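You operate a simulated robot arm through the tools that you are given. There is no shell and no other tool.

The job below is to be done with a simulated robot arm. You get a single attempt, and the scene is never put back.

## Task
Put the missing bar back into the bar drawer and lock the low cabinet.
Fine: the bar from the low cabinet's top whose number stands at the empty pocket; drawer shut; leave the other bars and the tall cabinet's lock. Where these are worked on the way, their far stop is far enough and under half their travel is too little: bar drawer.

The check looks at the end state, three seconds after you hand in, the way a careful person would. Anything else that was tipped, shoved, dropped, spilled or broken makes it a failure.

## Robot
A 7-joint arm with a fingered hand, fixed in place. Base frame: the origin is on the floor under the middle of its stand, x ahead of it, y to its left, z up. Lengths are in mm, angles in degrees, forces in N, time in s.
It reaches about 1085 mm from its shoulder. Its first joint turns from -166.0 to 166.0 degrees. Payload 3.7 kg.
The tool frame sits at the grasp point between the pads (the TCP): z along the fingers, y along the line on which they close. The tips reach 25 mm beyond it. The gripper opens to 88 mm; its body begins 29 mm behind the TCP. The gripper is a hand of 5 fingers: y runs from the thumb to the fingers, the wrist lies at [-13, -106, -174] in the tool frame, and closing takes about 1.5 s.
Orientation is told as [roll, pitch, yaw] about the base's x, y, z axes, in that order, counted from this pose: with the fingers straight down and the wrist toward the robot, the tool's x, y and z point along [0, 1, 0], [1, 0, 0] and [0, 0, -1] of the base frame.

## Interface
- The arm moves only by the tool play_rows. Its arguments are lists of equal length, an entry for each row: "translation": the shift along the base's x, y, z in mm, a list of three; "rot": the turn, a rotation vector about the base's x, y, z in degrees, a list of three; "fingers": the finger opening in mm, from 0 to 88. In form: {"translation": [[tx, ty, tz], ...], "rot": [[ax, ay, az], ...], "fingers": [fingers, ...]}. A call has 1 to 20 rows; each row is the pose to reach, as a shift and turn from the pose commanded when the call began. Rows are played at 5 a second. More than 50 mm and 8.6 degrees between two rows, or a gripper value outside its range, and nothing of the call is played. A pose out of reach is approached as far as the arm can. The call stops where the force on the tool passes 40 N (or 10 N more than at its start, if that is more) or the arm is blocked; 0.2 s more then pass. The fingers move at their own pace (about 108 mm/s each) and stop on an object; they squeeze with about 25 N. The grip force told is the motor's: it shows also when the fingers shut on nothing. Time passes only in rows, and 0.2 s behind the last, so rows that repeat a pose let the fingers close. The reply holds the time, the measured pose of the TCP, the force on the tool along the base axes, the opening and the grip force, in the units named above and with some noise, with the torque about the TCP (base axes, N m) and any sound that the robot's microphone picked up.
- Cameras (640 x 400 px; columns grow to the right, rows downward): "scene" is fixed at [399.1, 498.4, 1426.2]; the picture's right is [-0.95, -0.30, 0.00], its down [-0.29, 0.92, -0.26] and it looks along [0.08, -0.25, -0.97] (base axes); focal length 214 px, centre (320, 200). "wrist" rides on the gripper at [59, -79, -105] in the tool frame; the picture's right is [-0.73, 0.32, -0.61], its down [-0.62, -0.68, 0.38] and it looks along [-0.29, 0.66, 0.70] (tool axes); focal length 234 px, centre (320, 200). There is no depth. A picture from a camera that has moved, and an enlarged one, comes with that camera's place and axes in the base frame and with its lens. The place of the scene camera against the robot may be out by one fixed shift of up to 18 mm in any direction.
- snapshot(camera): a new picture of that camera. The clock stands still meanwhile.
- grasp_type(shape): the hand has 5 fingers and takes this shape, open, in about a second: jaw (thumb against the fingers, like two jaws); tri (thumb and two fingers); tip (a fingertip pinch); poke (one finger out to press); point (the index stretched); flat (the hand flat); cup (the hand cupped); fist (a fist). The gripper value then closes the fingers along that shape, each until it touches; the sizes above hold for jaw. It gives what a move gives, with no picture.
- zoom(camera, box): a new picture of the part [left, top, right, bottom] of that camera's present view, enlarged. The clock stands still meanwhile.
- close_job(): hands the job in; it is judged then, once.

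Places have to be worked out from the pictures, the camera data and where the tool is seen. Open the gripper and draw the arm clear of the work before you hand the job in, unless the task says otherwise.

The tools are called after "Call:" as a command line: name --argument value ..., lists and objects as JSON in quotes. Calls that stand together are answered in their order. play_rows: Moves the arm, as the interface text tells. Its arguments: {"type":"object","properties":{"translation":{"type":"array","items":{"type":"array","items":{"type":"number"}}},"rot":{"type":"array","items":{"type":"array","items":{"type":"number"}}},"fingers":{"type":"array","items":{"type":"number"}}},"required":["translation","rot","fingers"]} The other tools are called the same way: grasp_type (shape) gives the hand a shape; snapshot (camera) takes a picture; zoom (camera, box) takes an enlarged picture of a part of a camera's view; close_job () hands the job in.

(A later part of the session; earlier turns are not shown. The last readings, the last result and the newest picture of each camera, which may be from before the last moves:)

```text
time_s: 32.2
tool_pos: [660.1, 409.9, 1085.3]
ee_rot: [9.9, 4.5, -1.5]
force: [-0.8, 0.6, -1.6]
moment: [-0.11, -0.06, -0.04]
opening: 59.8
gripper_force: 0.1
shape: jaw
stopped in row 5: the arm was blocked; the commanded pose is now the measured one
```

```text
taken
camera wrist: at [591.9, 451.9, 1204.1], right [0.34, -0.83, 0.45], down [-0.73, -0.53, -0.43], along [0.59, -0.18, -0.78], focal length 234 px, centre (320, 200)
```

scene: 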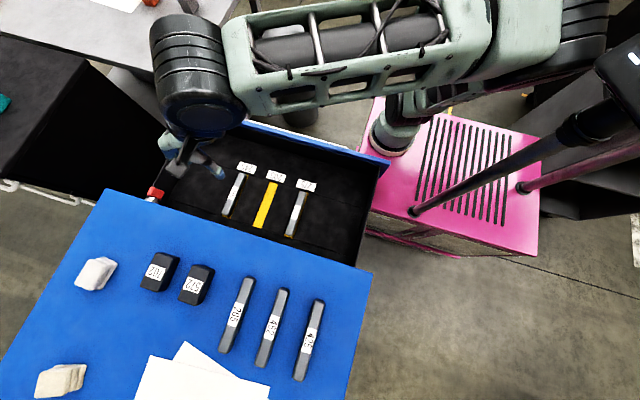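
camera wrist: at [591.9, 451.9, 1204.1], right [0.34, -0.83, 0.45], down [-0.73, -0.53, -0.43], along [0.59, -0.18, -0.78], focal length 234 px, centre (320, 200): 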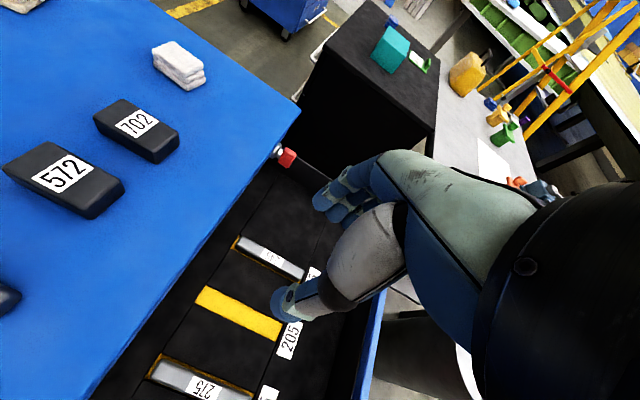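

Blocked again: the pose is too high and close in, which makes the elbow lean toward the mast. I'll undo the tilt while moving lower and further out in +x, so the arm works more extended.

Call:
play_rows --translation '[[12, -15, -10], [25, -30, -20], [40, -45, -35], [55, -58, -50], [70, -68, -65], [85, -75, -80], [100, -80, -95], [120, -80, -110], [140, -80, -125], [165, -80, -135], [190, -80, -140]]' --rot '[[-1.2, -0.5, 0.2], [-2.5, -1.1, 0.5], [-3.7, -1.6, 0.7], [-5.0, -2.2, 0.9], [-6.2, -2.7, 1.2], [-7.5, -3.3, 1.4], [-8.7, -3.8, 1.65], [-9.96, -4.37, 1.89], [-9.96, -4.37, 1.89], [-9.96, -4.37, 1.89], [-9.96, -4.37, 1.89]]' --fingers '[60, 60, 60, 60, 60, 60, 60, 60, 60, 60, 60]'

Call:
snapshot --camera "scene"

```text
time_s: 34.6
tool_pos: [841.1, 339.5, 939.7]
ee_rot: [-0.9, -0.3, 0.9]
force: [-0.1, -0.9, -0.6]
moment: [0.02, -0.01, 0.03]
opening: 60.1
gripper_force: 0.0
shape: jaw
```

```text
taken
```

scene: 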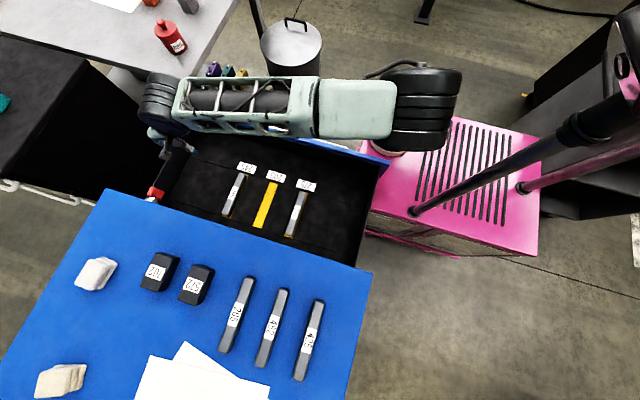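

The elbow is now upright and far from the mast. I'll swing along an extended arc over the cabinet top at z≈945 toward bar 205.

Call:
play_rows --translation '[[-17, 30, 5], [-34, 60, 5], [-51, 90, 5], [-74, 120, 5], [-97, 150, 5], [-121, 180, 5], [-148, 204, 5], [-175, 228, 5], [-201, 250, 5], [-228, 268, 5], [-255, 285, 5], [-281, 300, 5]]' --rot '[[0.9, 0.3, -0.9], [0.9, 0.3, -0.9], [0.9, 0.3, -0.9], [0.9, 0.3, -0.9], [0.9, 0.3, -0.9], [0.9, 0.3, -0.9], [0.9, 0.3, -0.9], [0.9, 0.3, -0.9], [0.9, 0.3, -0.9], [0.9, 0.3, -0.9], [0.9, 0.3, -0.9], [0.9, 0.3, -0.9]]' --fingers '[60, 60, 60, 60, 60, 60, 60, 60, 60, 60, 60, 60]'

Call:
snapshot --camera "scene"

Call:
snapshot --camera "wrist"

```text
time_s: 37.2
tool_pos: [559.9, 640.8, 945.0]
ee_rot: [0.0, 0.1, 0.0]
force: [0.7, -0.2, 0.1]
moment: [-0.01, 0.01, 0.0]
opening: 60.0
gripper_force: 0.1
shape: jaw
```

```text
taken
```

scene: 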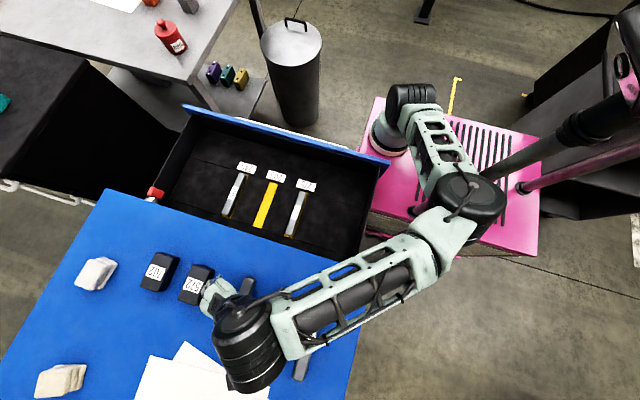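

```text
taken
camera wrist: at [481.5, 700.5, 1049.4], right [0.32, -0.73, 0.61], down [-0.68, -0.62, -0.38], along [0.66, -0.29, -0.7], focal length 234 px, centre (320, 200)
```

wrist: 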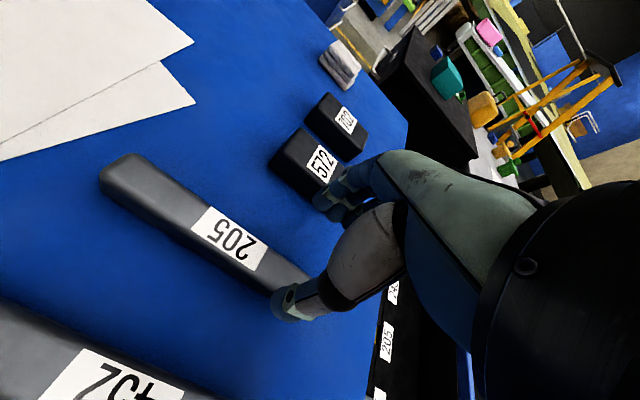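

I reached (560, 641, 945) with the fingers straight down, and bar 205 is right in view. I'll zoom to locate its edges precisely.

Call:
zoom --camera "wrist" --box '[80, 130, 340, 330]'

Call:
zoom --camera "scene" --box '[360, 70, 640, 260]'

```text
2.00 times, centred on (210, 230) of wrist
camera zoom: at [481.5, 700.5, 1049.4], right [0.32, -0.73, 0.61], down [-0.68, -0.62, -0.38], along [0.66, -0.29, -0.7], focal length 468 px, centre (540, 140)
```

zoom: 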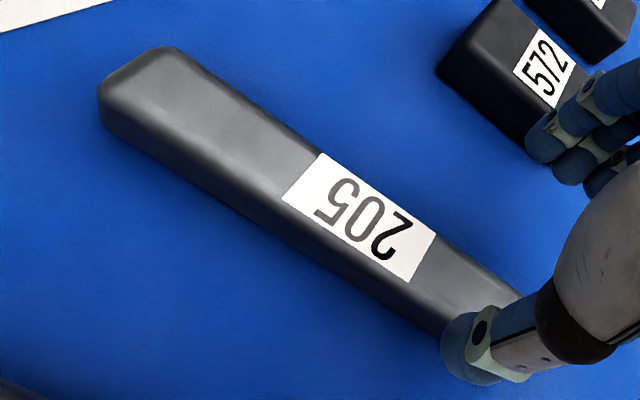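

```text
2.11 times, centred on (500, 165) of scene
camera zoom: at [399.1, 498.4, 1426.2], right [-0.95, -0.3, 0.0], down [-0.29, 0.92, -0.26], along [0.08, -0.25, -0.97], focal length 452 px, centre (-59, 274)
```

zoom: 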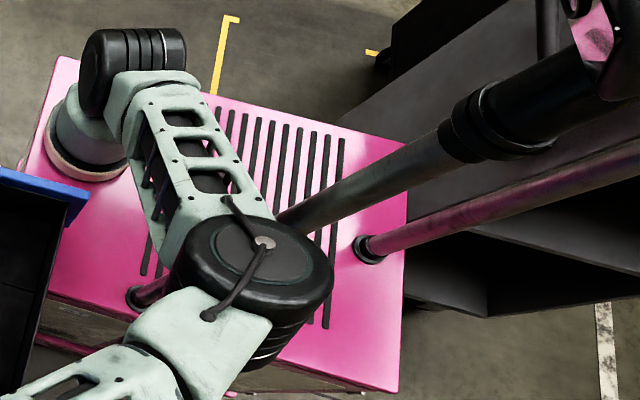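

The label on bar 205 triangulates to about (551, 682, 886) from three views. I need the bar's height and end positions, so I'll zoom closer on its far end.

Call:
zoom --camera "wrist" --box '[90, 140, 180, 200]'

Call:
zoom --camera "wrist" --box '[180, 190, 300, 300]'

```text
6.67 times, centred on (135, 170) of wrist
camera zoom: at [481.5, 700.5, 1049.4], right [0.32, -0.73, 0.61], down [-0.68, -0.62, -0.38], along [0.66, -0.29, -0.7], focal length 1561 px, centre (1553, 400)
```

zoom: 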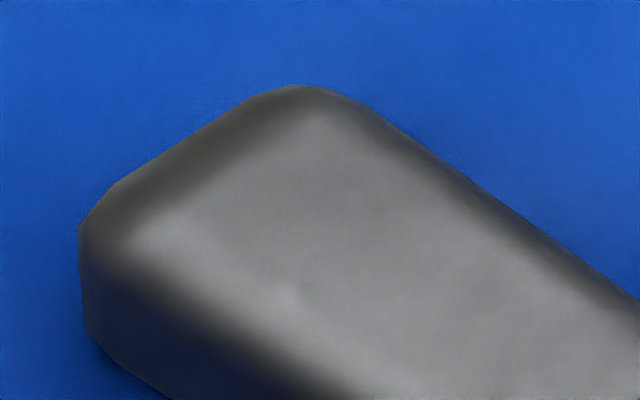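

```text
3.64 times, centred on (240, 245) of wrist
camera zoom: at [481.5, 700.5, 1049.4], right [0.32, -0.73, 0.61], down [-0.68, -0.62, -0.38], along [0.66, -0.29, -0.7], focal length 852 px, centre (611, 36)
```

zoom: 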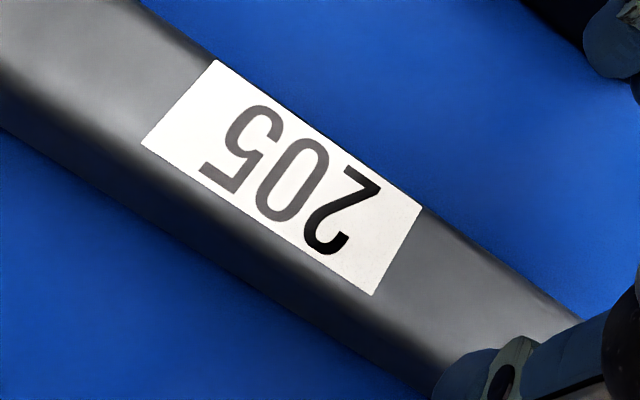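

Bar 205 lies along y, centred at about (552, 680), top at z≈886 and roughly 26 mm tall. I'll line up over its middle and descend with the fingers open to straddle it.

Call:
play_rows --translation '[[-4, 20, 0], [-8, 39, 0], [-8, 39, -12], [-8, 39, -24], [-8, 39, -36], [-8, 39, -46], [-8, 39, -54]]' --rot '[[0, 0, 0], [0, 0, 0], [0, 0, 0], [0, 0, 0], [0, 0, 0], [0, 0, 0], [0, 0, 0]]' --fingers '[60, 60, 60, 60, 60, 60, 60]'

Call:
snapshot --camera "scene"

Call:
snapshot --camera "wrist"

```text
time_s: 38.8
tool_pos: [553.1, 679.8, 890.7]
ee_rot: [0.0, 0.0, 0.0]
force: [-0.5, -0.5, -0.2]
moment: [-0.01, 0.0, 0.0]
opening: 59.6
gripper_force: 0.0
shape: jaw
```

```text
taken
```

scene: 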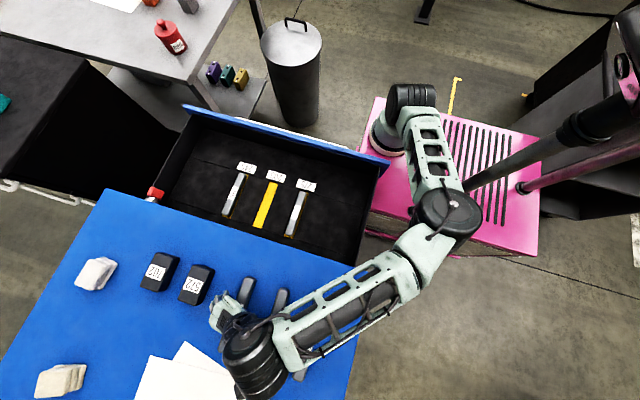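

```text
taken
camera wrist: at [474.1, 739.3, 995.2], right [0.32, -0.73, 0.61], down [-0.68, -0.62, -0.38], along [0.66, -0.29, -0.7], focal length 234 px, centre (320, 200)
```

wrist: 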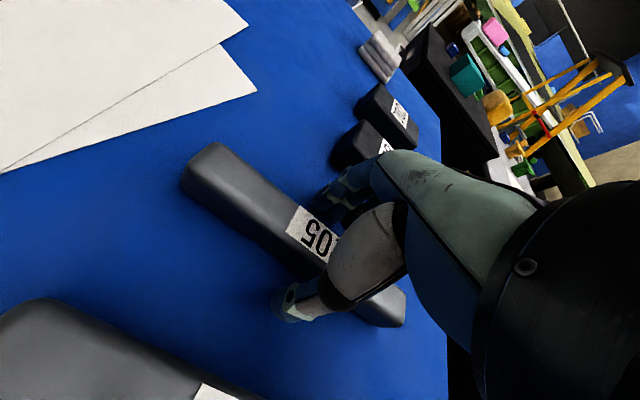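

The fingers straddle the bar without contact. I'll zoom to check fingertip depth against the bar.

Call:
zoom --camera "wrist" --box '[230, 150, 430, 340]'

Call:
zoom --camera "scene" --box '[180, 250, 320, 390]'

```text
2.11 times, centred on (330, 245) of wrist
camera zoom: at [474.1, 739.3, 995.2], right [0.32, -0.73, 0.61], down [-0.68, -0.62, -0.38], along [0.66, -0.29, -0.7], focal length 493 px, centre (299, 105)
```

zoom: 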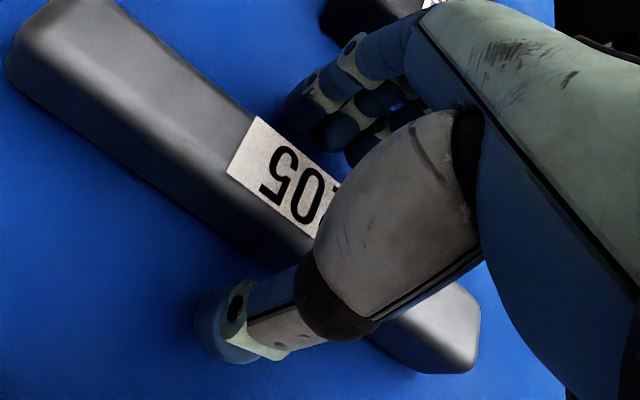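

```text
2.86 times, centred on (250, 320) of scene
camera zoom: at [399.1, 498.4, 1426.2], right [-0.95, -0.3, 0.0], down [-0.29, 0.92, -0.26], along [0.08, -0.25, -0.97], focal length 613 px, centre (520, -143)
```

zoom: 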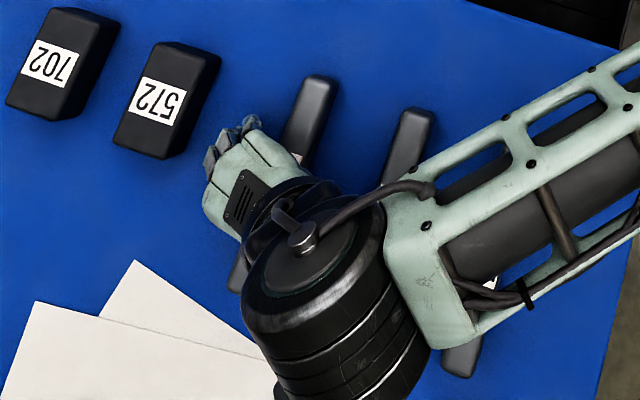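

Thumb and fingers are either side of the bar at about the right depth. I'll close to grip it.

Call:
play_rows --translation '[[0, 0, 0], [0, 0, 0], [0, 0, 0], [0, 0, 0], [0, 0, 0], [0, 0, 0], [0, 0, 0], [0, 0, 0]]' --rot '[[0, 0, 0], [0, 0, 0], [0, 0, 0], [0, 0, 0], [0, 0, 0], [0, 0, 0], [0, 0, 0], [0, 0, 0]]' --fingers '[45, 35, 25, 15, 5, 0, 0, 0]'

Call:
zoom --camera "wrist" --box '[180, 120, 430, 340]'

```text
time_s: 40.6
tool_pos: [553.8, 681.0, 890.9]
ee_rot: [0.0, 0.0, 0.0]
force: [-0.5, 0.6, 0.5]
moment: [0.01, 0.04, 0.07]
opening: 19.9
gripper_force: 24.8
shape: jaw
```

```text
1.82 times, centred on (305, 230) of wrist
camera zoom: at [474.2, 739.3, 995.4], right [0.32, -0.73, 0.61], down [-0.68, -0.62, -0.38], along [0.66, -0.29, -0.7], focal length 426 px, centre (347, 146)
```

zoom: 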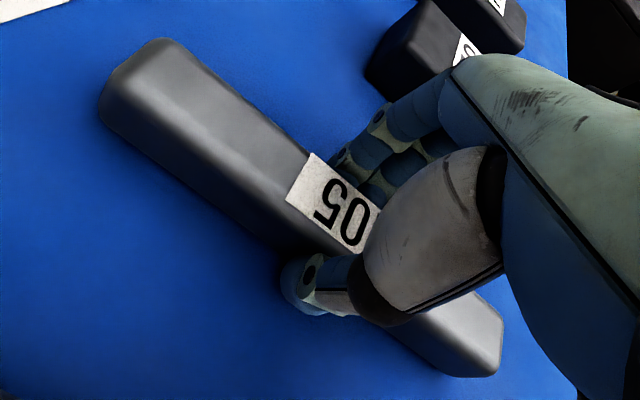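

The grip stopped on the bar at 19.9 mm with 25 N. I'll lift a few centimetres and check that it stays level in the hand.

Call:
play_rows --translation '[[0, 0, 5], [0, 0, 12], [0, 0, 24], [0, 0, 36], [0, 0, 50]]' --rot '[[0, 0, 0], [0, 0, 0], [0, 0, 0], [0, 0, 0], [0, 0, 0]]' --fingers '[0, 0, 0, 0, 0]'

Call:
snapshot --camera "wrist"

Call:
snapshot --camera "scene"

```text
time_s: 41.8
tool_pos: [552.9, 679.0, 941.7]
ee_rot: [0.0, 0.0, 0.1]
force: [0.5, 0.3, -4.7]
moment: [-0.04, -0.02, 0.01]
opening: 19.8
gripper_force: 24.9
shape: jaw
```

```text
taken
camera wrist: at [474.3, 738.5, 1047.0], right [0.32, -0.73, 0.61], down [-0.68, -0.62, -0.38], along [0.66, -0.29, -0.7], focal length 234 px, centre (320, 200)
```

wrist: 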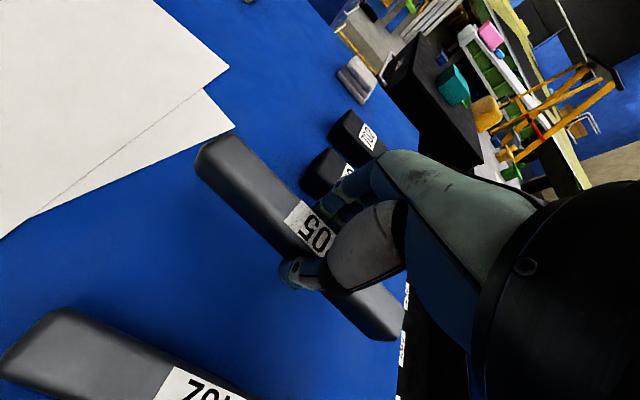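

```text
taken
```

scene: 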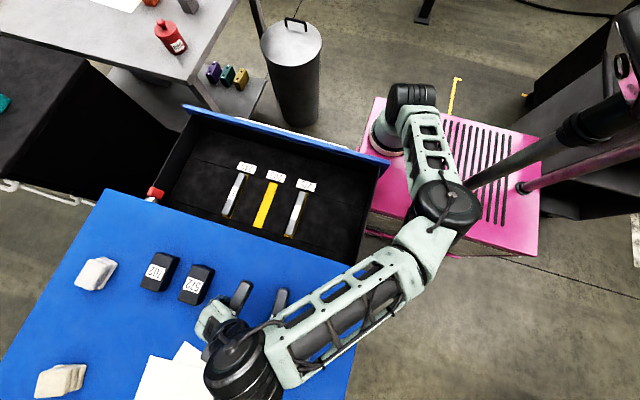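

The bar is up and level (about 0.5 kg, negligible torque). I'll raise it slightly and carry it along the same extended arc in reverse, clear of the blocks (tops at z≈897).

Call:
play_rows --translation '[[0, -5, 12], [8, -15, 24], [27, -35, 24], [54, -55, 24], [80, -73, 24], [107, -95, 24], [134, -119, 24], [160, -144, 24], [184, -173, 24], [207, -203, 24], [230, -233, 24], [247, -263, 24], [264, -293, 24], [280, -320, 24]]' --rot '[[0, 0, 0], [0, 0, 0], [0, 0, 0], [0, 0, 0], [0, 0, 0], [0, 0, 0], [0, 0, 0], [0, 0, 0], [0, 0, 0], [0, 0, 0], [0, 0, 0], [0, 0, 0], [0, 0, 0], [0, 0, 0]]' --fingers '[0, 0, 0, 0, 0, 0, 0, 0, 0, 0, 0, 0, 0, 0]'

Call:
snapshot --camera "scene"

Call:
snapshot --camera "wrist"

```text
time_s: 44.8
tool_pos: [831.6, 361.1, 965.3]
ee_rot: [-0.1, 0.1, 0.0]
force: [-1.3, 0.2, -5.3]
moment: [-0.02, -0.01, 0.01]
opening: 19.6
gripper_force: 25.4
shape: jaw
```

```text
taken
```

scene: 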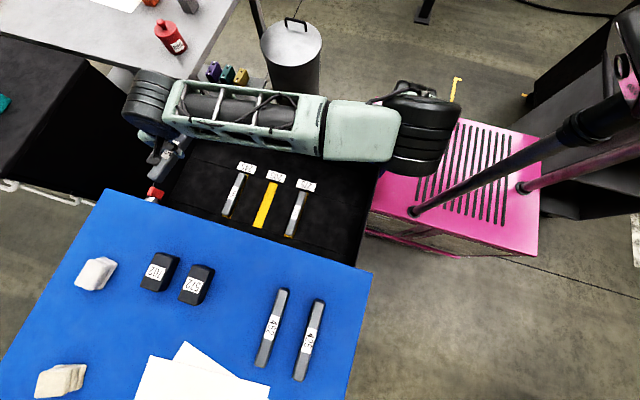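

```text
taken
camera wrist: at [752.6, 419.7, 1070.0], right [0.33, -0.73, 0.61], down [-0.68, -0.62, -0.38], along [0.66, -0.29, -0.7], focal length 234 px, centre (320, 200)
```

wrist: 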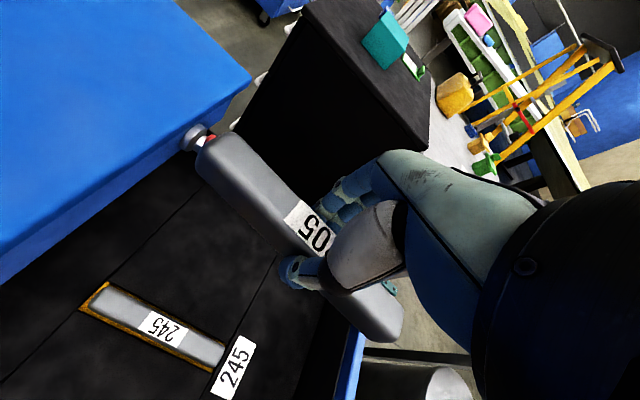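

The bar is carried safely and is beyond the neighbouring drawer bar. I'll move in -x at this height toward the pocket, checking the elbow posture on the way.

Call:
play_rows --translation '[[-25, 3, 0], [-50, 6, 0], [-75, 9, 0], [-100, 12, 0], [-125, 14, -5]]' --rot '[[0, 0, 0], [0, 0, 0], [0, 0, 0], [0, 0, 0], [0, 0, 0]]' --fingers '[0, 0, 0, 0, 0]'

Call:
snapshot --camera "scene"

```text
time_s: 46.0
tool_pos: [707.3, 372.7, 960.5]
ee_rot: [0.0, 0.0, 0.0]
force: [0.0, 0.7, -5.1]
moment: [0.02, -0.01, 0.0]
opening: 19.7
gripper_force: 25.2
shape: jaw
```

```text
taken
```

scene: 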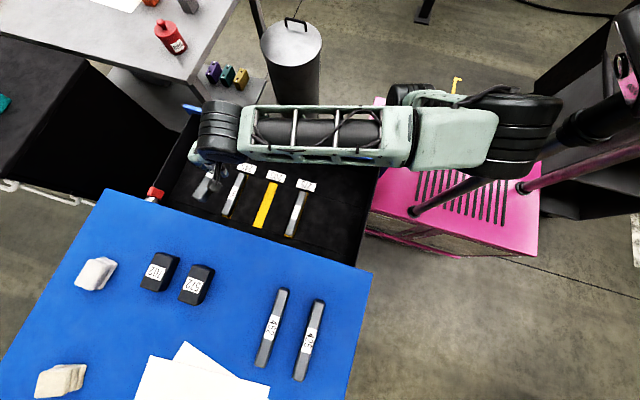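

The bar is steady at (707, 373, 960), but the elbow appears near the mast. I'll zoom in on the arm and mast to judge the clearance before moving further.

Call:
zoom --camera "scene" --box '[370, 60, 640, 230]'

Call:
zoom --camera "scene" --box '[160, 60, 420, 250]'

Call:
snapshot --camera "wrist"

```text
2.35 times, centred on (505, 145) of scene
camera zoom: at [399.1, 498.4, 1426.2], right [-0.95, -0.3, 0.0], down [-0.29, 0.92, -0.26], along [0.08, -0.25, -0.97], focal length 505 px, centre (-115, 329)
```

zoom: 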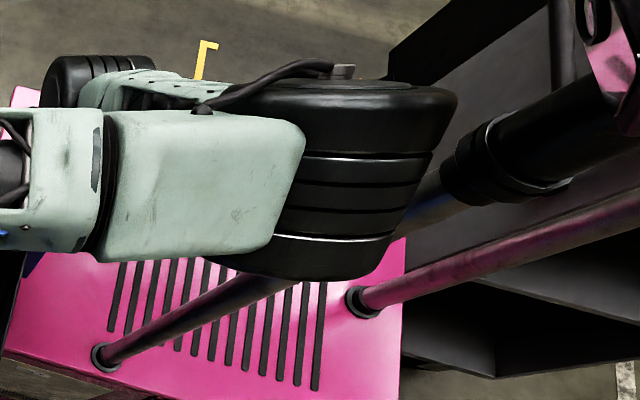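

```text
2.11 times, centred on (290, 155) of scene
camera zoom: at [399.1, 498.4, 1426.2], right [-0.95, -0.3, 0.0], down [-0.29, 0.92, -0.26], along [0.08, -0.25, -0.97], focal length 452 px, centre (383, 295)
```

zoom: 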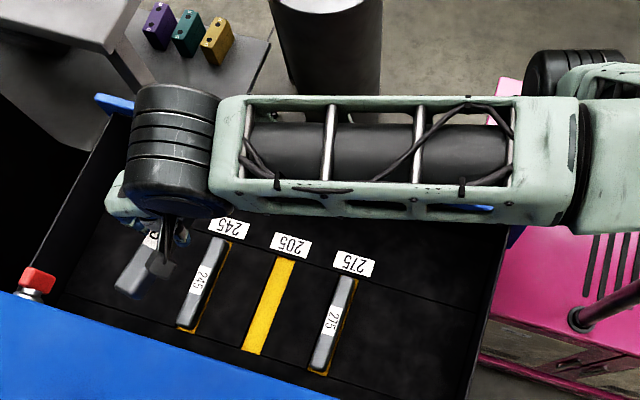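

```text
taken
camera wrist: at [628.7, 432.7, 1065.0], right [0.32, -0.73, 0.61], down [-0.68, -0.62, -0.38], along [0.66, -0.29, -0.7], focal length 234 px, centre (320, 200)
```

wrist: 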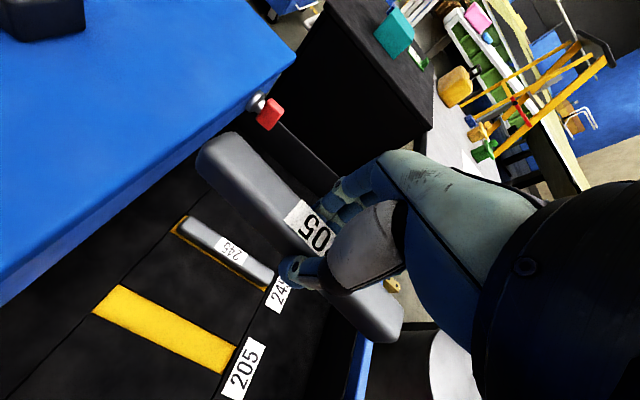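

The elbow is tight against the mast side in this orientation, and lowering here would push it into the mast. I'll move the bar outward and turn the hand to yaw 90, which swings the elbow up and away; from there I can approach the pocket from the other side.

Call:
play_rows --translation '[[12, -6, 0], [24, -12, 0], [34, -20, 0], [42, -28, 0], [50, -36, 0], [56, -44, 0], [60, -52, 0], [63, -60, 0], [63, -63, 0], [63, -63, 0], [63, -63, 0], [63, -63, 0], [63, -63, 0]]' --rot '[[0, 0, 3], [0, 0, 8], [0, 0, 15], [0, 0, 22], [0, 0, 30], [0, 0, 38], [0, 0, 46], [0, 0, 54], [0, 0, 62], [0, 0, 70], [0, 0, 78], [0, 0, 85], [0, 0, 90]]' --fingers '[0, 0, 0, 0, 0, 0, 0, 0, 0, 0, 0, 0, 0]'

Call:
snapshot --camera "scene"

Call:
snapshot --camera "wrist"

```text
time_s: 48.8
tool_pos: [771.3, 311.5, 960.3]
ee_rot: [0.1, 0.0, 90.2]
force: [0.3, -0.7, -4.1]
moment: [0.02, -0.01, -0.02]
opening: 19.7
gripper_force: 25.4
shape: jaw
```

```text
taken
```

scene: 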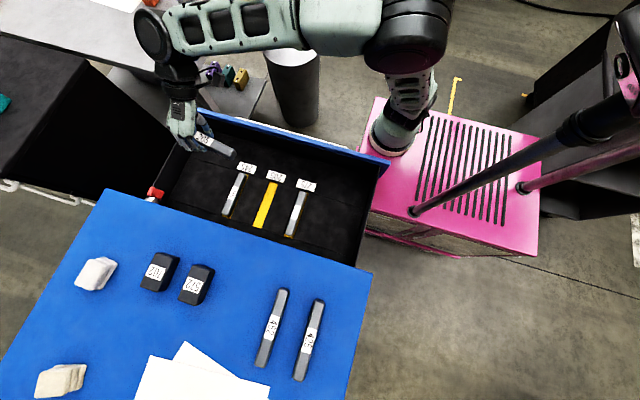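

```text
taken
camera wrist: at [712.4, 231.9, 1065.2], right [0.73, 0.32, 0.61], down [0.62, -0.68, -0.38], along [0.29, 0.66, -0.7], focal length 234 px, centre (320, 200)
```

wrist: 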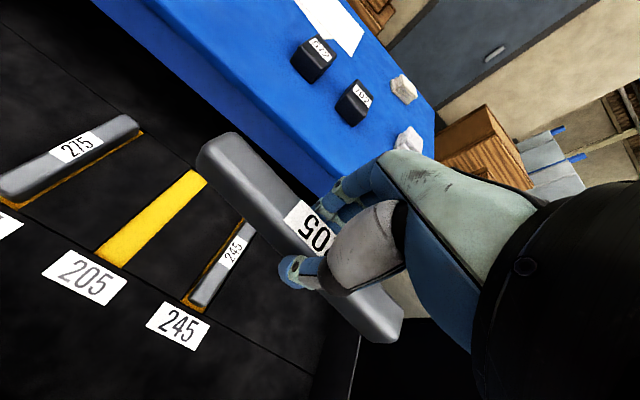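

With yaw 90 the elbow has swung upright, well away from the mast. I'll continue turning to yaw 180 while easing toward the pocket, so the wrist comes in from the +x side.

Call:
play_rows --translation '[[-5, 0, 0], [-10, 2, 0], [-15, 4, 0], [-20, 6, 0], [-26, 8, 0], [-32, 10, 0], [-38, 12, 0], [-45, 14, 0], [-52, 16, 0], [-60, 18, 0], [-68, 20, 0], [-75, 22, 0]]' --rot '[[0, 0, 7.5], [0, 0, 15], [0, 0, 22.5], [0, 0, 30], [0, 0, 37.5], [0, 0, 45], [0, 0, 52.5], [0, 0, 60], [0, 0, 67.5], [0, 0, 75], [0, 0, 82.5], [0, 0, 89.8]]' --fingers '[0, 0, 0, 0, 0, 0, 0, 0, 0, 0, 0, 0]'

Call:
snapshot --camera "scene"

Call:
snapshot --camera "wrist"

```text
time_s: 51.4
tool_pos: [695.5, 333.4, 960.2]
ee_rot: [-0.1, 0.0, 180.0]
force: [0.6, 0.0, -5.1]
moment: [0.04, 0.03, -0.05]
opening: 19.5
gripper_force: 24.6
shape: jaw
```

```text
taken
```

scene: 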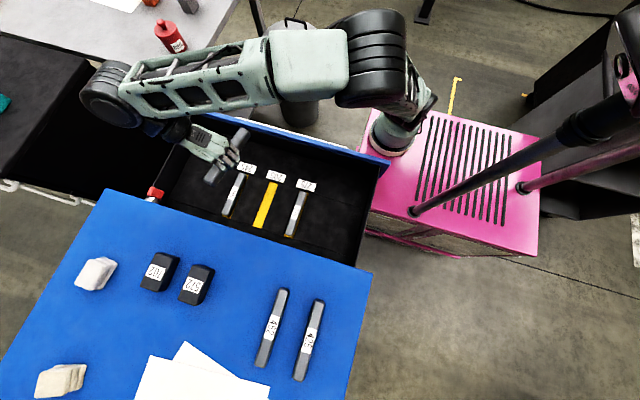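

```text
taken
camera wrist: at [775.6, 274.5, 1065.2], right [-0.32, 0.73, 0.61], down [0.68, 0.62, -0.38], along [-0.66, 0.29, -0.7], focal length 234 px, centre (320, 200)
```

wrist: 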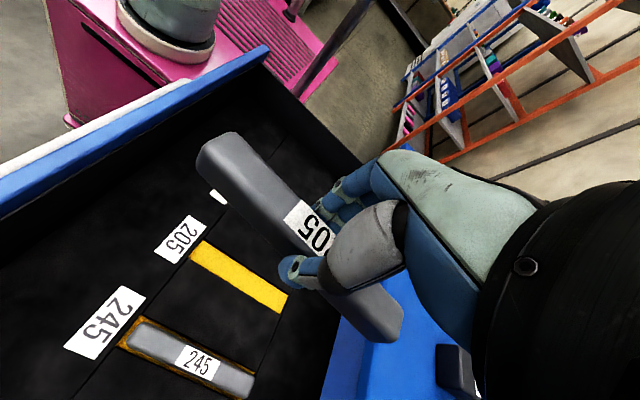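

The arm is comfortable at yaw 180 with the elbow on the far side from the mast. I'll zoom to measure how the bar sits in the hand and where the pocket is in this view.

Call:
zoom --camera "wrist" --box '[180, 110, 420, 360]'

Call:
zoom --camera "wrist" --box '[60, 170, 310, 400]'

```text
1.60 times, centred on (300, 235) of wrist
camera zoom: at [775.6, 274.5, 1065.2], right [-0.32, 0.73, 0.61], down [0.68, 0.62, -0.38], along [-0.66, 0.29, -0.7], focal length 375 px, centre (352, 144)
```

zoom: 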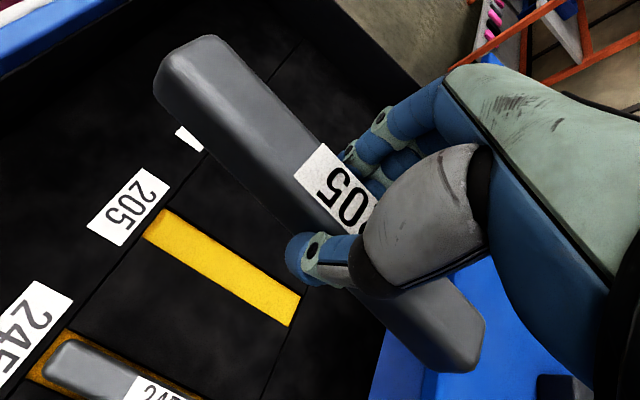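

```text
1.74 times, centred on (185, 285) of wrist
camera zoom: at [775.6, 274.5, 1065.2], right [-0.32, 0.73, 0.61], down [0.68, 0.62, -0.38], along [-0.66, 0.29, -0.7], focal length 407 px, centre (555, 52)
```

zoom: 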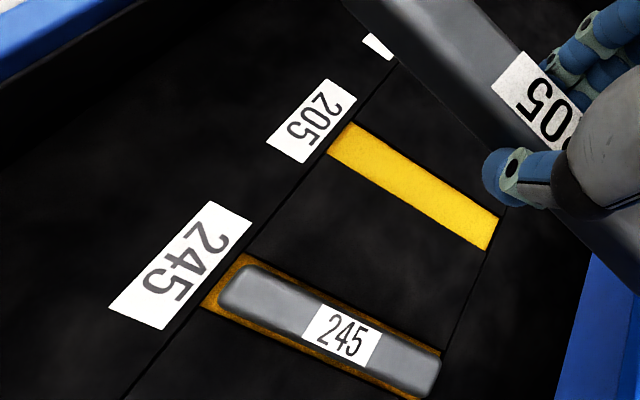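

The pocket centre works out to about (649, 375.5) with its floor near z≈668, matching the midpoint of the two seated bars. I'll zoom on the held bar's ends to get its offset and any twist in the hand.

Call:
zoom --camera "wrist" --box '[190, 120, 290, 190]'

Call:
zoom --camera "wrist" --box '[270, 180, 350, 260]'

Call:
zoom --camera "wrist" --box '[340, 260, 420, 350]'

```text
5.71 times, centred on (240, 155) of wrist
camera zoom: at [775.6, 274.5, 1065.2], right [-0.32, 0.73, 0.61], down [0.68, 0.62, -0.38], along [-0.66, 0.29, -0.7], focal length 1338 px, centre (777, 457)
```

zoom: 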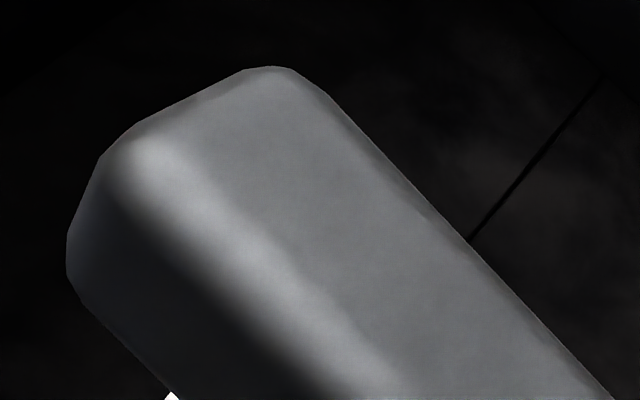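

```text
5.00 times, centred on (310, 220) of wrist
camera zoom: at [775.6, 274.5, 1065.2], right [-0.32, 0.73, 0.61], down [0.68, 0.62, -0.38], along [-0.66, 0.29, -0.7], focal length 1171 px, centre (370, 100)
```

zoom: 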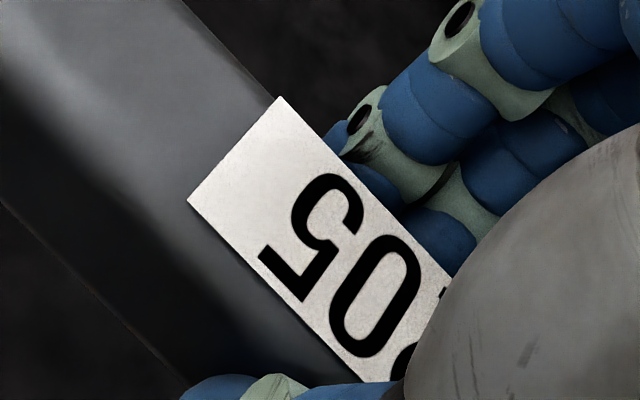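

```text
4.44 times, centred on (380, 305) of wrist
camera zoom: at [775.6, 274.5, 1065.2], right [-0.32, 0.73, 0.61], down [0.68, 0.62, -0.38], along [-0.66, 0.29, -0.7], focal length 1041 px, centre (53, -267)
```

zoom: 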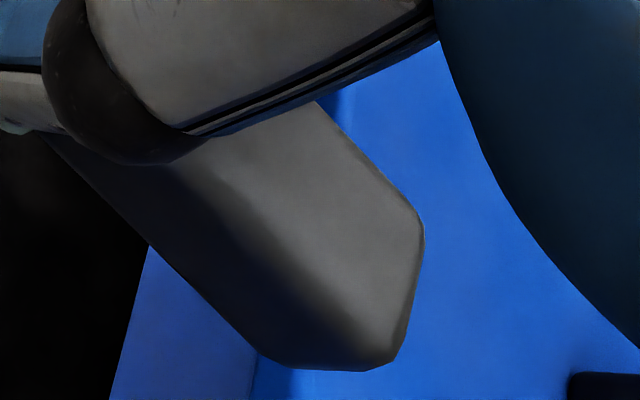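

The label edges show the bar is twisted about 9° in the hand (about the vertical) since lifting. I'll confirm this from the scene camera's viewpoint before correcting.

Call:
zoom --camera "scene" --box '[185, 115, 275, 195]'

Call:
zoom --camera "scene" --box '[160, 100, 320, 240]'

```text
5.00 times, centred on (230, 155) of scene
camera zoom: at [399.1, 498.4, 1426.2], right [-0.95, -0.3, 0.0], down [-0.29, 0.92, -0.26], along [0.08, -0.25, -0.97], focal length 1072 px, centre (770, 425)
```

zoom: 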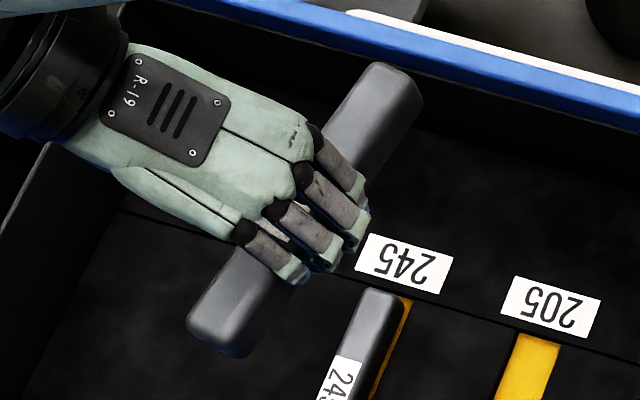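

```text
2.86 times, centred on (240, 170) of scene
camera zoom: at [399.1, 498.4, 1426.2], right [-0.95, -0.3, 0.0], down [-0.29, 0.92, -0.26], along [0.08, -0.25, -0.97], focal length 613 px, centre (549, 286)
```

zoom: 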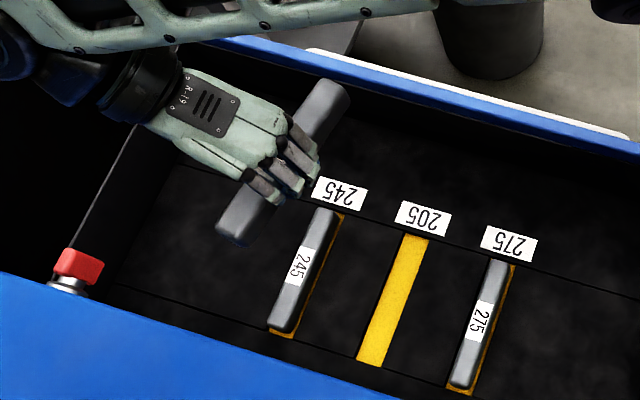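

Both cameras agree the bar is level but twisted about 9° clockwise relative to the pocket. I'll turn the hand +9°, move over the pocket and lower to about 60 mm above it for an alignment check.

Call:
play_rows --translation '[[-9, 8, 0], [-18, 17, 0], [-27, 26, 0], [-36, 35, 0], [-44.7, 42, 0], [-44.7, 42, -25], [-44.7, 42, -50], [-44.7, 42, -75], [-44.7, 42, -100], [-44.7, 42, -125], [-44.7, 42, -150], [-44.7, 42, -170]]' --rot '[[0, 0, 2], [0, 0, 4], [0, 0, 6], [0, 0, 8], [0, 0, 9], [0, 0, 9], [0, 0, 9], [0, 0, 9], [0, 0, 9], [0, 0, 9], [0, 0, 9], [0, 0, 9]]' --fingers '[0, 0, 0, 0, 0, 0, 0, 0, 0, 0, 0, 0]'

Call:
snapshot --camera "scene"

Call:
snapshot --camera "wrist"

```text
time_s: 54.0
tool_pos: [650.0, 373.8, 789.2]
ee_rot: [0.0, 0.1, -171.1]
force: [-0.4, -0.1, -5.6]
moment: [-0.02, -0.02, -0.03]
opening: 19.9
gripper_force: 24.5
shape: jaw
```

```text
taken
```

scene: 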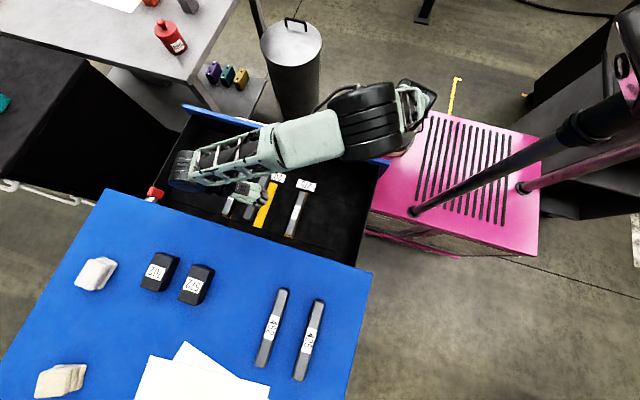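

```text
taken
camera wrist: at [737.3, 328.5, 894.5], right [-0.43, 0.67, 0.61], down [0.58, 0.72, -0.38], along [-0.69, 0.19, -0.7], focal length 234 px, centre (320, 200)
```

wrist: 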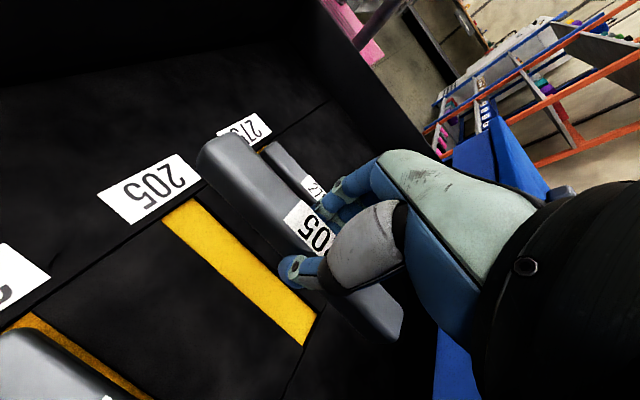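

The posture is good and the bar is above the pocket, with the twist nearly removed. I'll zoom to compare the bar and pocket edges.

Call:
zoom --camera "wrist" --box '[150, 120, 420, 360]'

Call:
zoom --camera "scene" --box '[220, 160, 320, 250]'

Call:
zoom --camera "wrist" --box '[265, 185, 355, 265]'

```text
1.67 times, centred on (285, 240) of wrist
camera zoom: at [737.3, 328.5, 894.5], right [-0.43, 0.67, 0.61], down [0.58, 0.72, -0.38], along [-0.69, 0.19, -0.7], focal length 390 px, centre (378, 133)
```

zoom: 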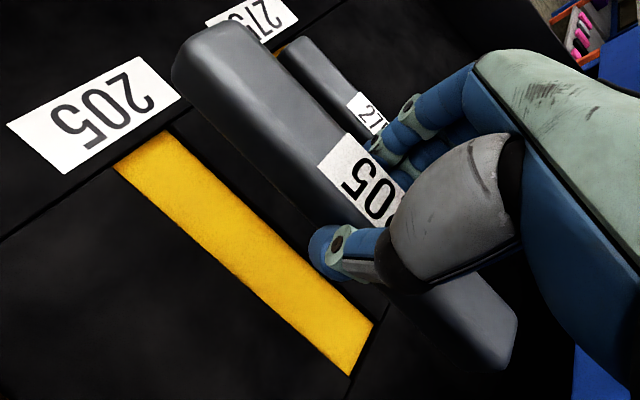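

```text
4.44 times, centred on (270, 205) of scene
camera zoom: at [399.1, 498.4, 1426.2], right [-0.95, -0.3, 0.0], down [-0.29, 0.92, -0.26], along [0.08, -0.25, -0.97], focal length 953 px, centre (542, 178)
```

zoom: 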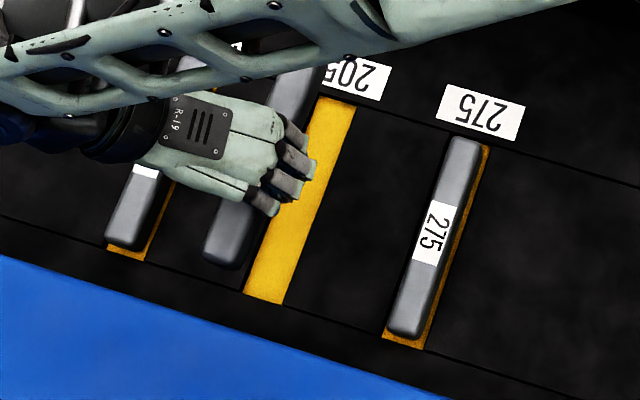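

```text
5.00 times, centred on (310, 225) of wrist
camera zoom: at [737.3, 328.5, 894.5], right [-0.43, 0.67, 0.61], down [0.58, 0.72, -0.38], along [-0.69, 0.19, -0.7], focal length 1171 px, centre (370, 75)
```

zoom: 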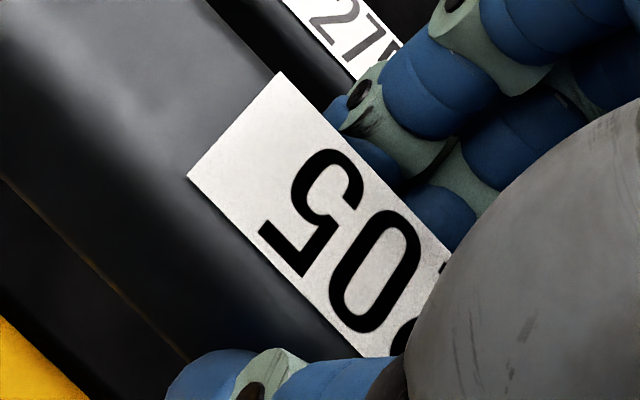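

The bar is now parallel to the pocket (within about 1°) and within ~1–2 mm of centre. I'll nudge +1 mm in x and y, lower to just above the pocket, and look again.

Call:
play_rows --translation '[[1, 1, -10], [1, 1, -22], [1, 1, -34], [1, 1, -46], [1, 1, -58], [1, 1, -68]]' --rot '[[0, 0, 0], [0, 0, 0], [0, 0, 0], [0, 0, 0], [0, 0, 0], [0, 0, 0]]' --fingers '[0, 0, 0, 0, 0, 0]'

Call:
zoom --camera "wrist" --box '[150, 120, 420, 360]'

Call:
zoom --camera "scene" --box '[220, 160, 320, 250]'

```text
time_s: 55.4
tool_pos: [652.2, 373.9, 724.3]
ee_rot: [0.1, -0.1, -171.2]
force: [-0.1, -0.3, -5.0]
moment: [0.02, 0.02, 0.03]
opening: 19.5
gripper_force: 24.9
shape: jaw
```

```text
1.67 times, centred on (285, 240) of wrist
camera zoom: at [738.8, 329.6, 828.3], right [-0.43, 0.67, 0.61], down [0.58, 0.72, -0.38], along [-0.69, 0.18, -0.7], focal length 390 px, centre (378, 133)
```

zoom: 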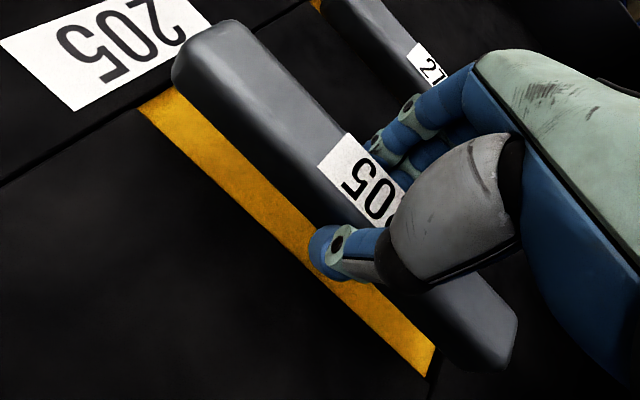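

```text
4.44 times, centred on (270, 205) of scene
camera zoom: at [399.1, 498.4, 1426.2], right [-0.95, -0.3, 0.0], down [-0.29, 0.92, -0.26], along [0.08, -0.25, -0.97], focal length 953 px, centre (542, 178)
```

zoom: 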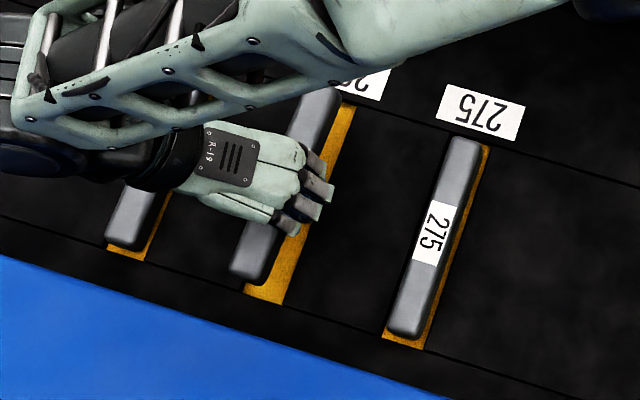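

Both views show the bar aligned over the pocket like its neighbours. I'll lower it in small steps, watching for contact.

Call:
play_rows --translation '[[0, 0, -5], [0, 0, -10], [0, 0, -14], [0, 0, -17], [0, 0, -19]]' --rot '[[0, 0, 0], [0, 0, 0], [0, 0, 0], [0, 0, 0], [0, 0, 0]]' --fingers '[0, 0, 0, 0, 0]'

Call:
zoom --camera "wrist" --box '[150, 120, 420, 360]'

Call:
zoom --camera "scene" --box '[220, 160, 320, 250]'

```text
time_s: 56.6
tool_pos: [651.1, 375.3, 703.2]
ee_rot: [0.0, -0.1, -171.2]
force: [-0.7, -0.4, -5.8]
moment: [0.01, 0.01, 0.02]
opening: 19.7
gripper_force: 24.8
shape: jaw
```

```text
1.67 times, centred on (285, 240) of wrist
camera zoom: at [739.2, 330.5, 808.3], right [-0.43, 0.67, 0.61], down [0.58, 0.72, -0.38], along [-0.69, 0.19, -0.7], focal length 390 px, centre (378, 133)
```

zoom: 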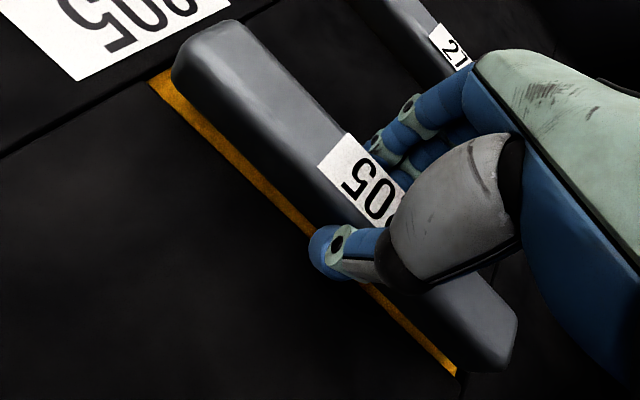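

```text
4.44 times, centred on (270, 205) of scene
camera zoom: at [399.1, 498.4, 1426.2], right [-0.95, -0.3, 0.0], down [-0.29, 0.92, -0.26], along [0.08, -0.25, -0.97], focal length 953 px, centre (542, 178)
```

zoom: 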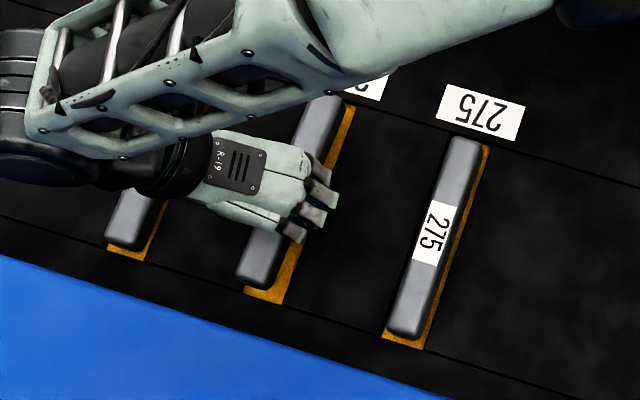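

The hand still carries the bar's full weight at z=703, so it hasn't touched down. I'll lower a few more millimetres.

Call:
play_rows --translation '[[0, 0, -1.5], [0, 0, -3], [0, 0, -4.5], [0, 0, -4.5]]' --rot '[[0, 0, 0], [0, 0, 0], [0, 0, 0], [0, 0, 0]]' --fingers '[0, 0, 0, 0]'

Call:
zoom --camera "wrist" --box '[150, 120, 420, 360]'

```text
time_s: 57.6
tool_pos: [653.3, 374.1, 698.5]
ee_rot: [0.1, 0.0, -171.3]
force: [-0.9, 0.5, -5.3]
moment: [0.03, 0.05, 0.11]
opening: 19.7
gripper_force: 25.4
shape: jaw
```

```text
1.67 times, centred on (285, 240) of wrist
camera zoom: at [739.3, 330.6, 803.7], right [-0.43, 0.67, 0.61], down [0.58, 0.72, -0.38], along [-0.69, 0.19, -0.7], focal length 390 px, centre (378, 133)
```

zoom: 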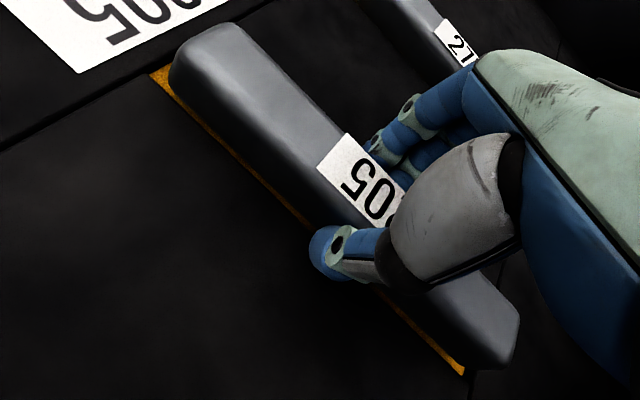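

There's a faint torque, so the bar is starting to touch. I'll keep lowering slowly.

Call:
play_rows --translation '[[0, 0, -1.5], [0, 0, -3], [0, 0, -4], [0, 0, -4]]' --rot '[[0, 0, 0], [0, 0, 0], [0, 0, 0], [0, 0, 0]]' --fingers '[0, 0, 0, 0]'

Call:
zoom --camera "wrist" --box '[150, 120, 420, 360]'

Call:
zoom --camera "scene" --box '[220, 160, 320, 250]'

```text
time_s: 58.6
tool_pos: [652.6, 376.6, 697.0]
ee_rot: [-0.1, 0.2, -171.2]
force: [2.1, 0.8, 28.1]
moment: [-0.06, -0.72, 0.11]
opening: 20.6
gripper_force: 25.1
shape: jaw
```

```text
1.67 times, centred on (285, 240) of wrist
camera zoom: at [739.5, 330.5, 801.6], right [-0.43, 0.67, 0.61], down [0.58, 0.72, -0.38], along [-0.69, 0.19, -0.7], focal length 390 px, centre (378, 133)
```

zoom: 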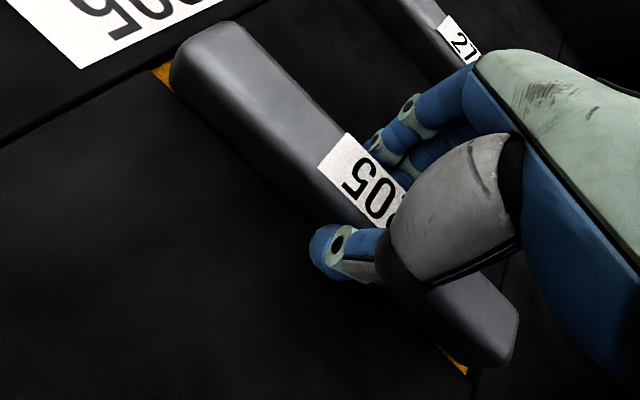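

```text
4.44 times, centred on (270, 205) of scene
camera zoom: at [399.1, 498.4, 1426.2], right [-0.95, -0.3, 0.0], down [-0.29, 0.92, -0.26], along [0.08, -0.25, -0.97], focal length 953 px, centre (542, 178)
```

zoom: 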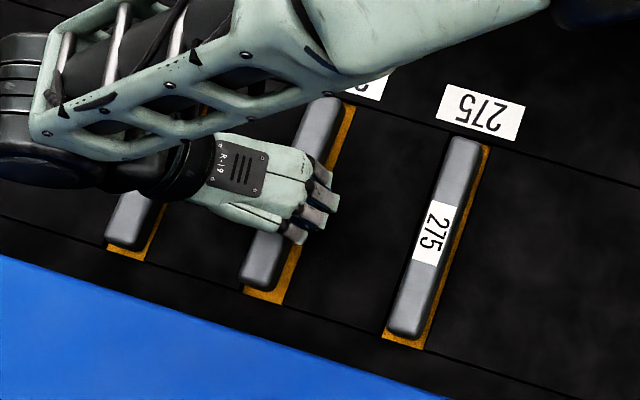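

Upward contact of 28 N at about +23 mm in x indicates the thumb tip is resting on the insert while the bar is essentially down in its pocket. I'll ease up 2.5 mm to unload, then open the fingers gently.

Call:
play_rows --translation '[[0, 0, 1.5], [0, 0, 2.5], [0, 0, 2.5], [0, 0, 2.5], [0, 0, 2.5], [0, 0, 2.5], [0, 0, 2.5]]' --rot '[[0, 0, 0], [0, 0, 0], [0, 0, 0], [0, 0, 0], [0, 0, 0], [0, 0, 0], [0, 0, 0]]' --fingers '[0, 0, 22, 26, 32, 40, 44]'

Call:
zoom --camera "wrist" --box '[150, 120, 420, 360]'

Call:
zoom --camera "scene" --box '[220, 160, 320, 250]'

```text
time_s: 60.2
tool_pos: [651.6, 375.9, 696.8]
ee_rot: [0.0, 0.1, -171.2]
force: [0.7, -0.2, 4.8]
moment: [-0.04, 0.02, 0.01]
opening: 41.9
gripper_force: 0.1
shape: jaw
```

```text
1.67 times, centred on (285, 240) of wrist
camera zoom: at [739.3, 330.3, 801.5], right [-0.43, 0.67, 0.61], down [0.58, 0.72, -0.38], along [-0.69, 0.19, -0.7], focal length 390 px, centre (378, 133)
```

zoom: 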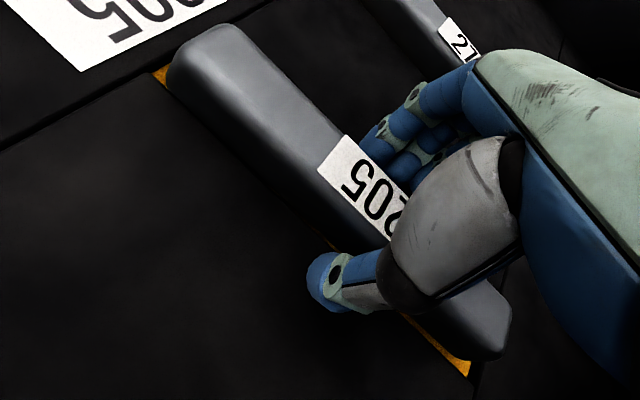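

```text
4.44 times, centred on (270, 205) of scene
camera zoom: at [399.1, 498.4, 1426.2], right [-0.95, -0.3, 0.0], down [-0.29, 0.92, -0.26], along [0.08, -0.25, -0.97], focal length 953 px, centre (542, 178)
```

zoom: 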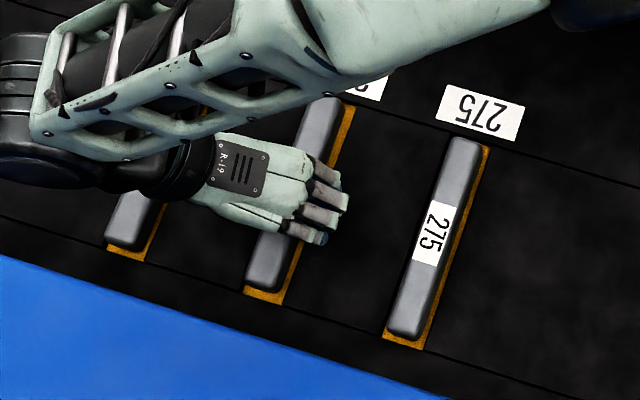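

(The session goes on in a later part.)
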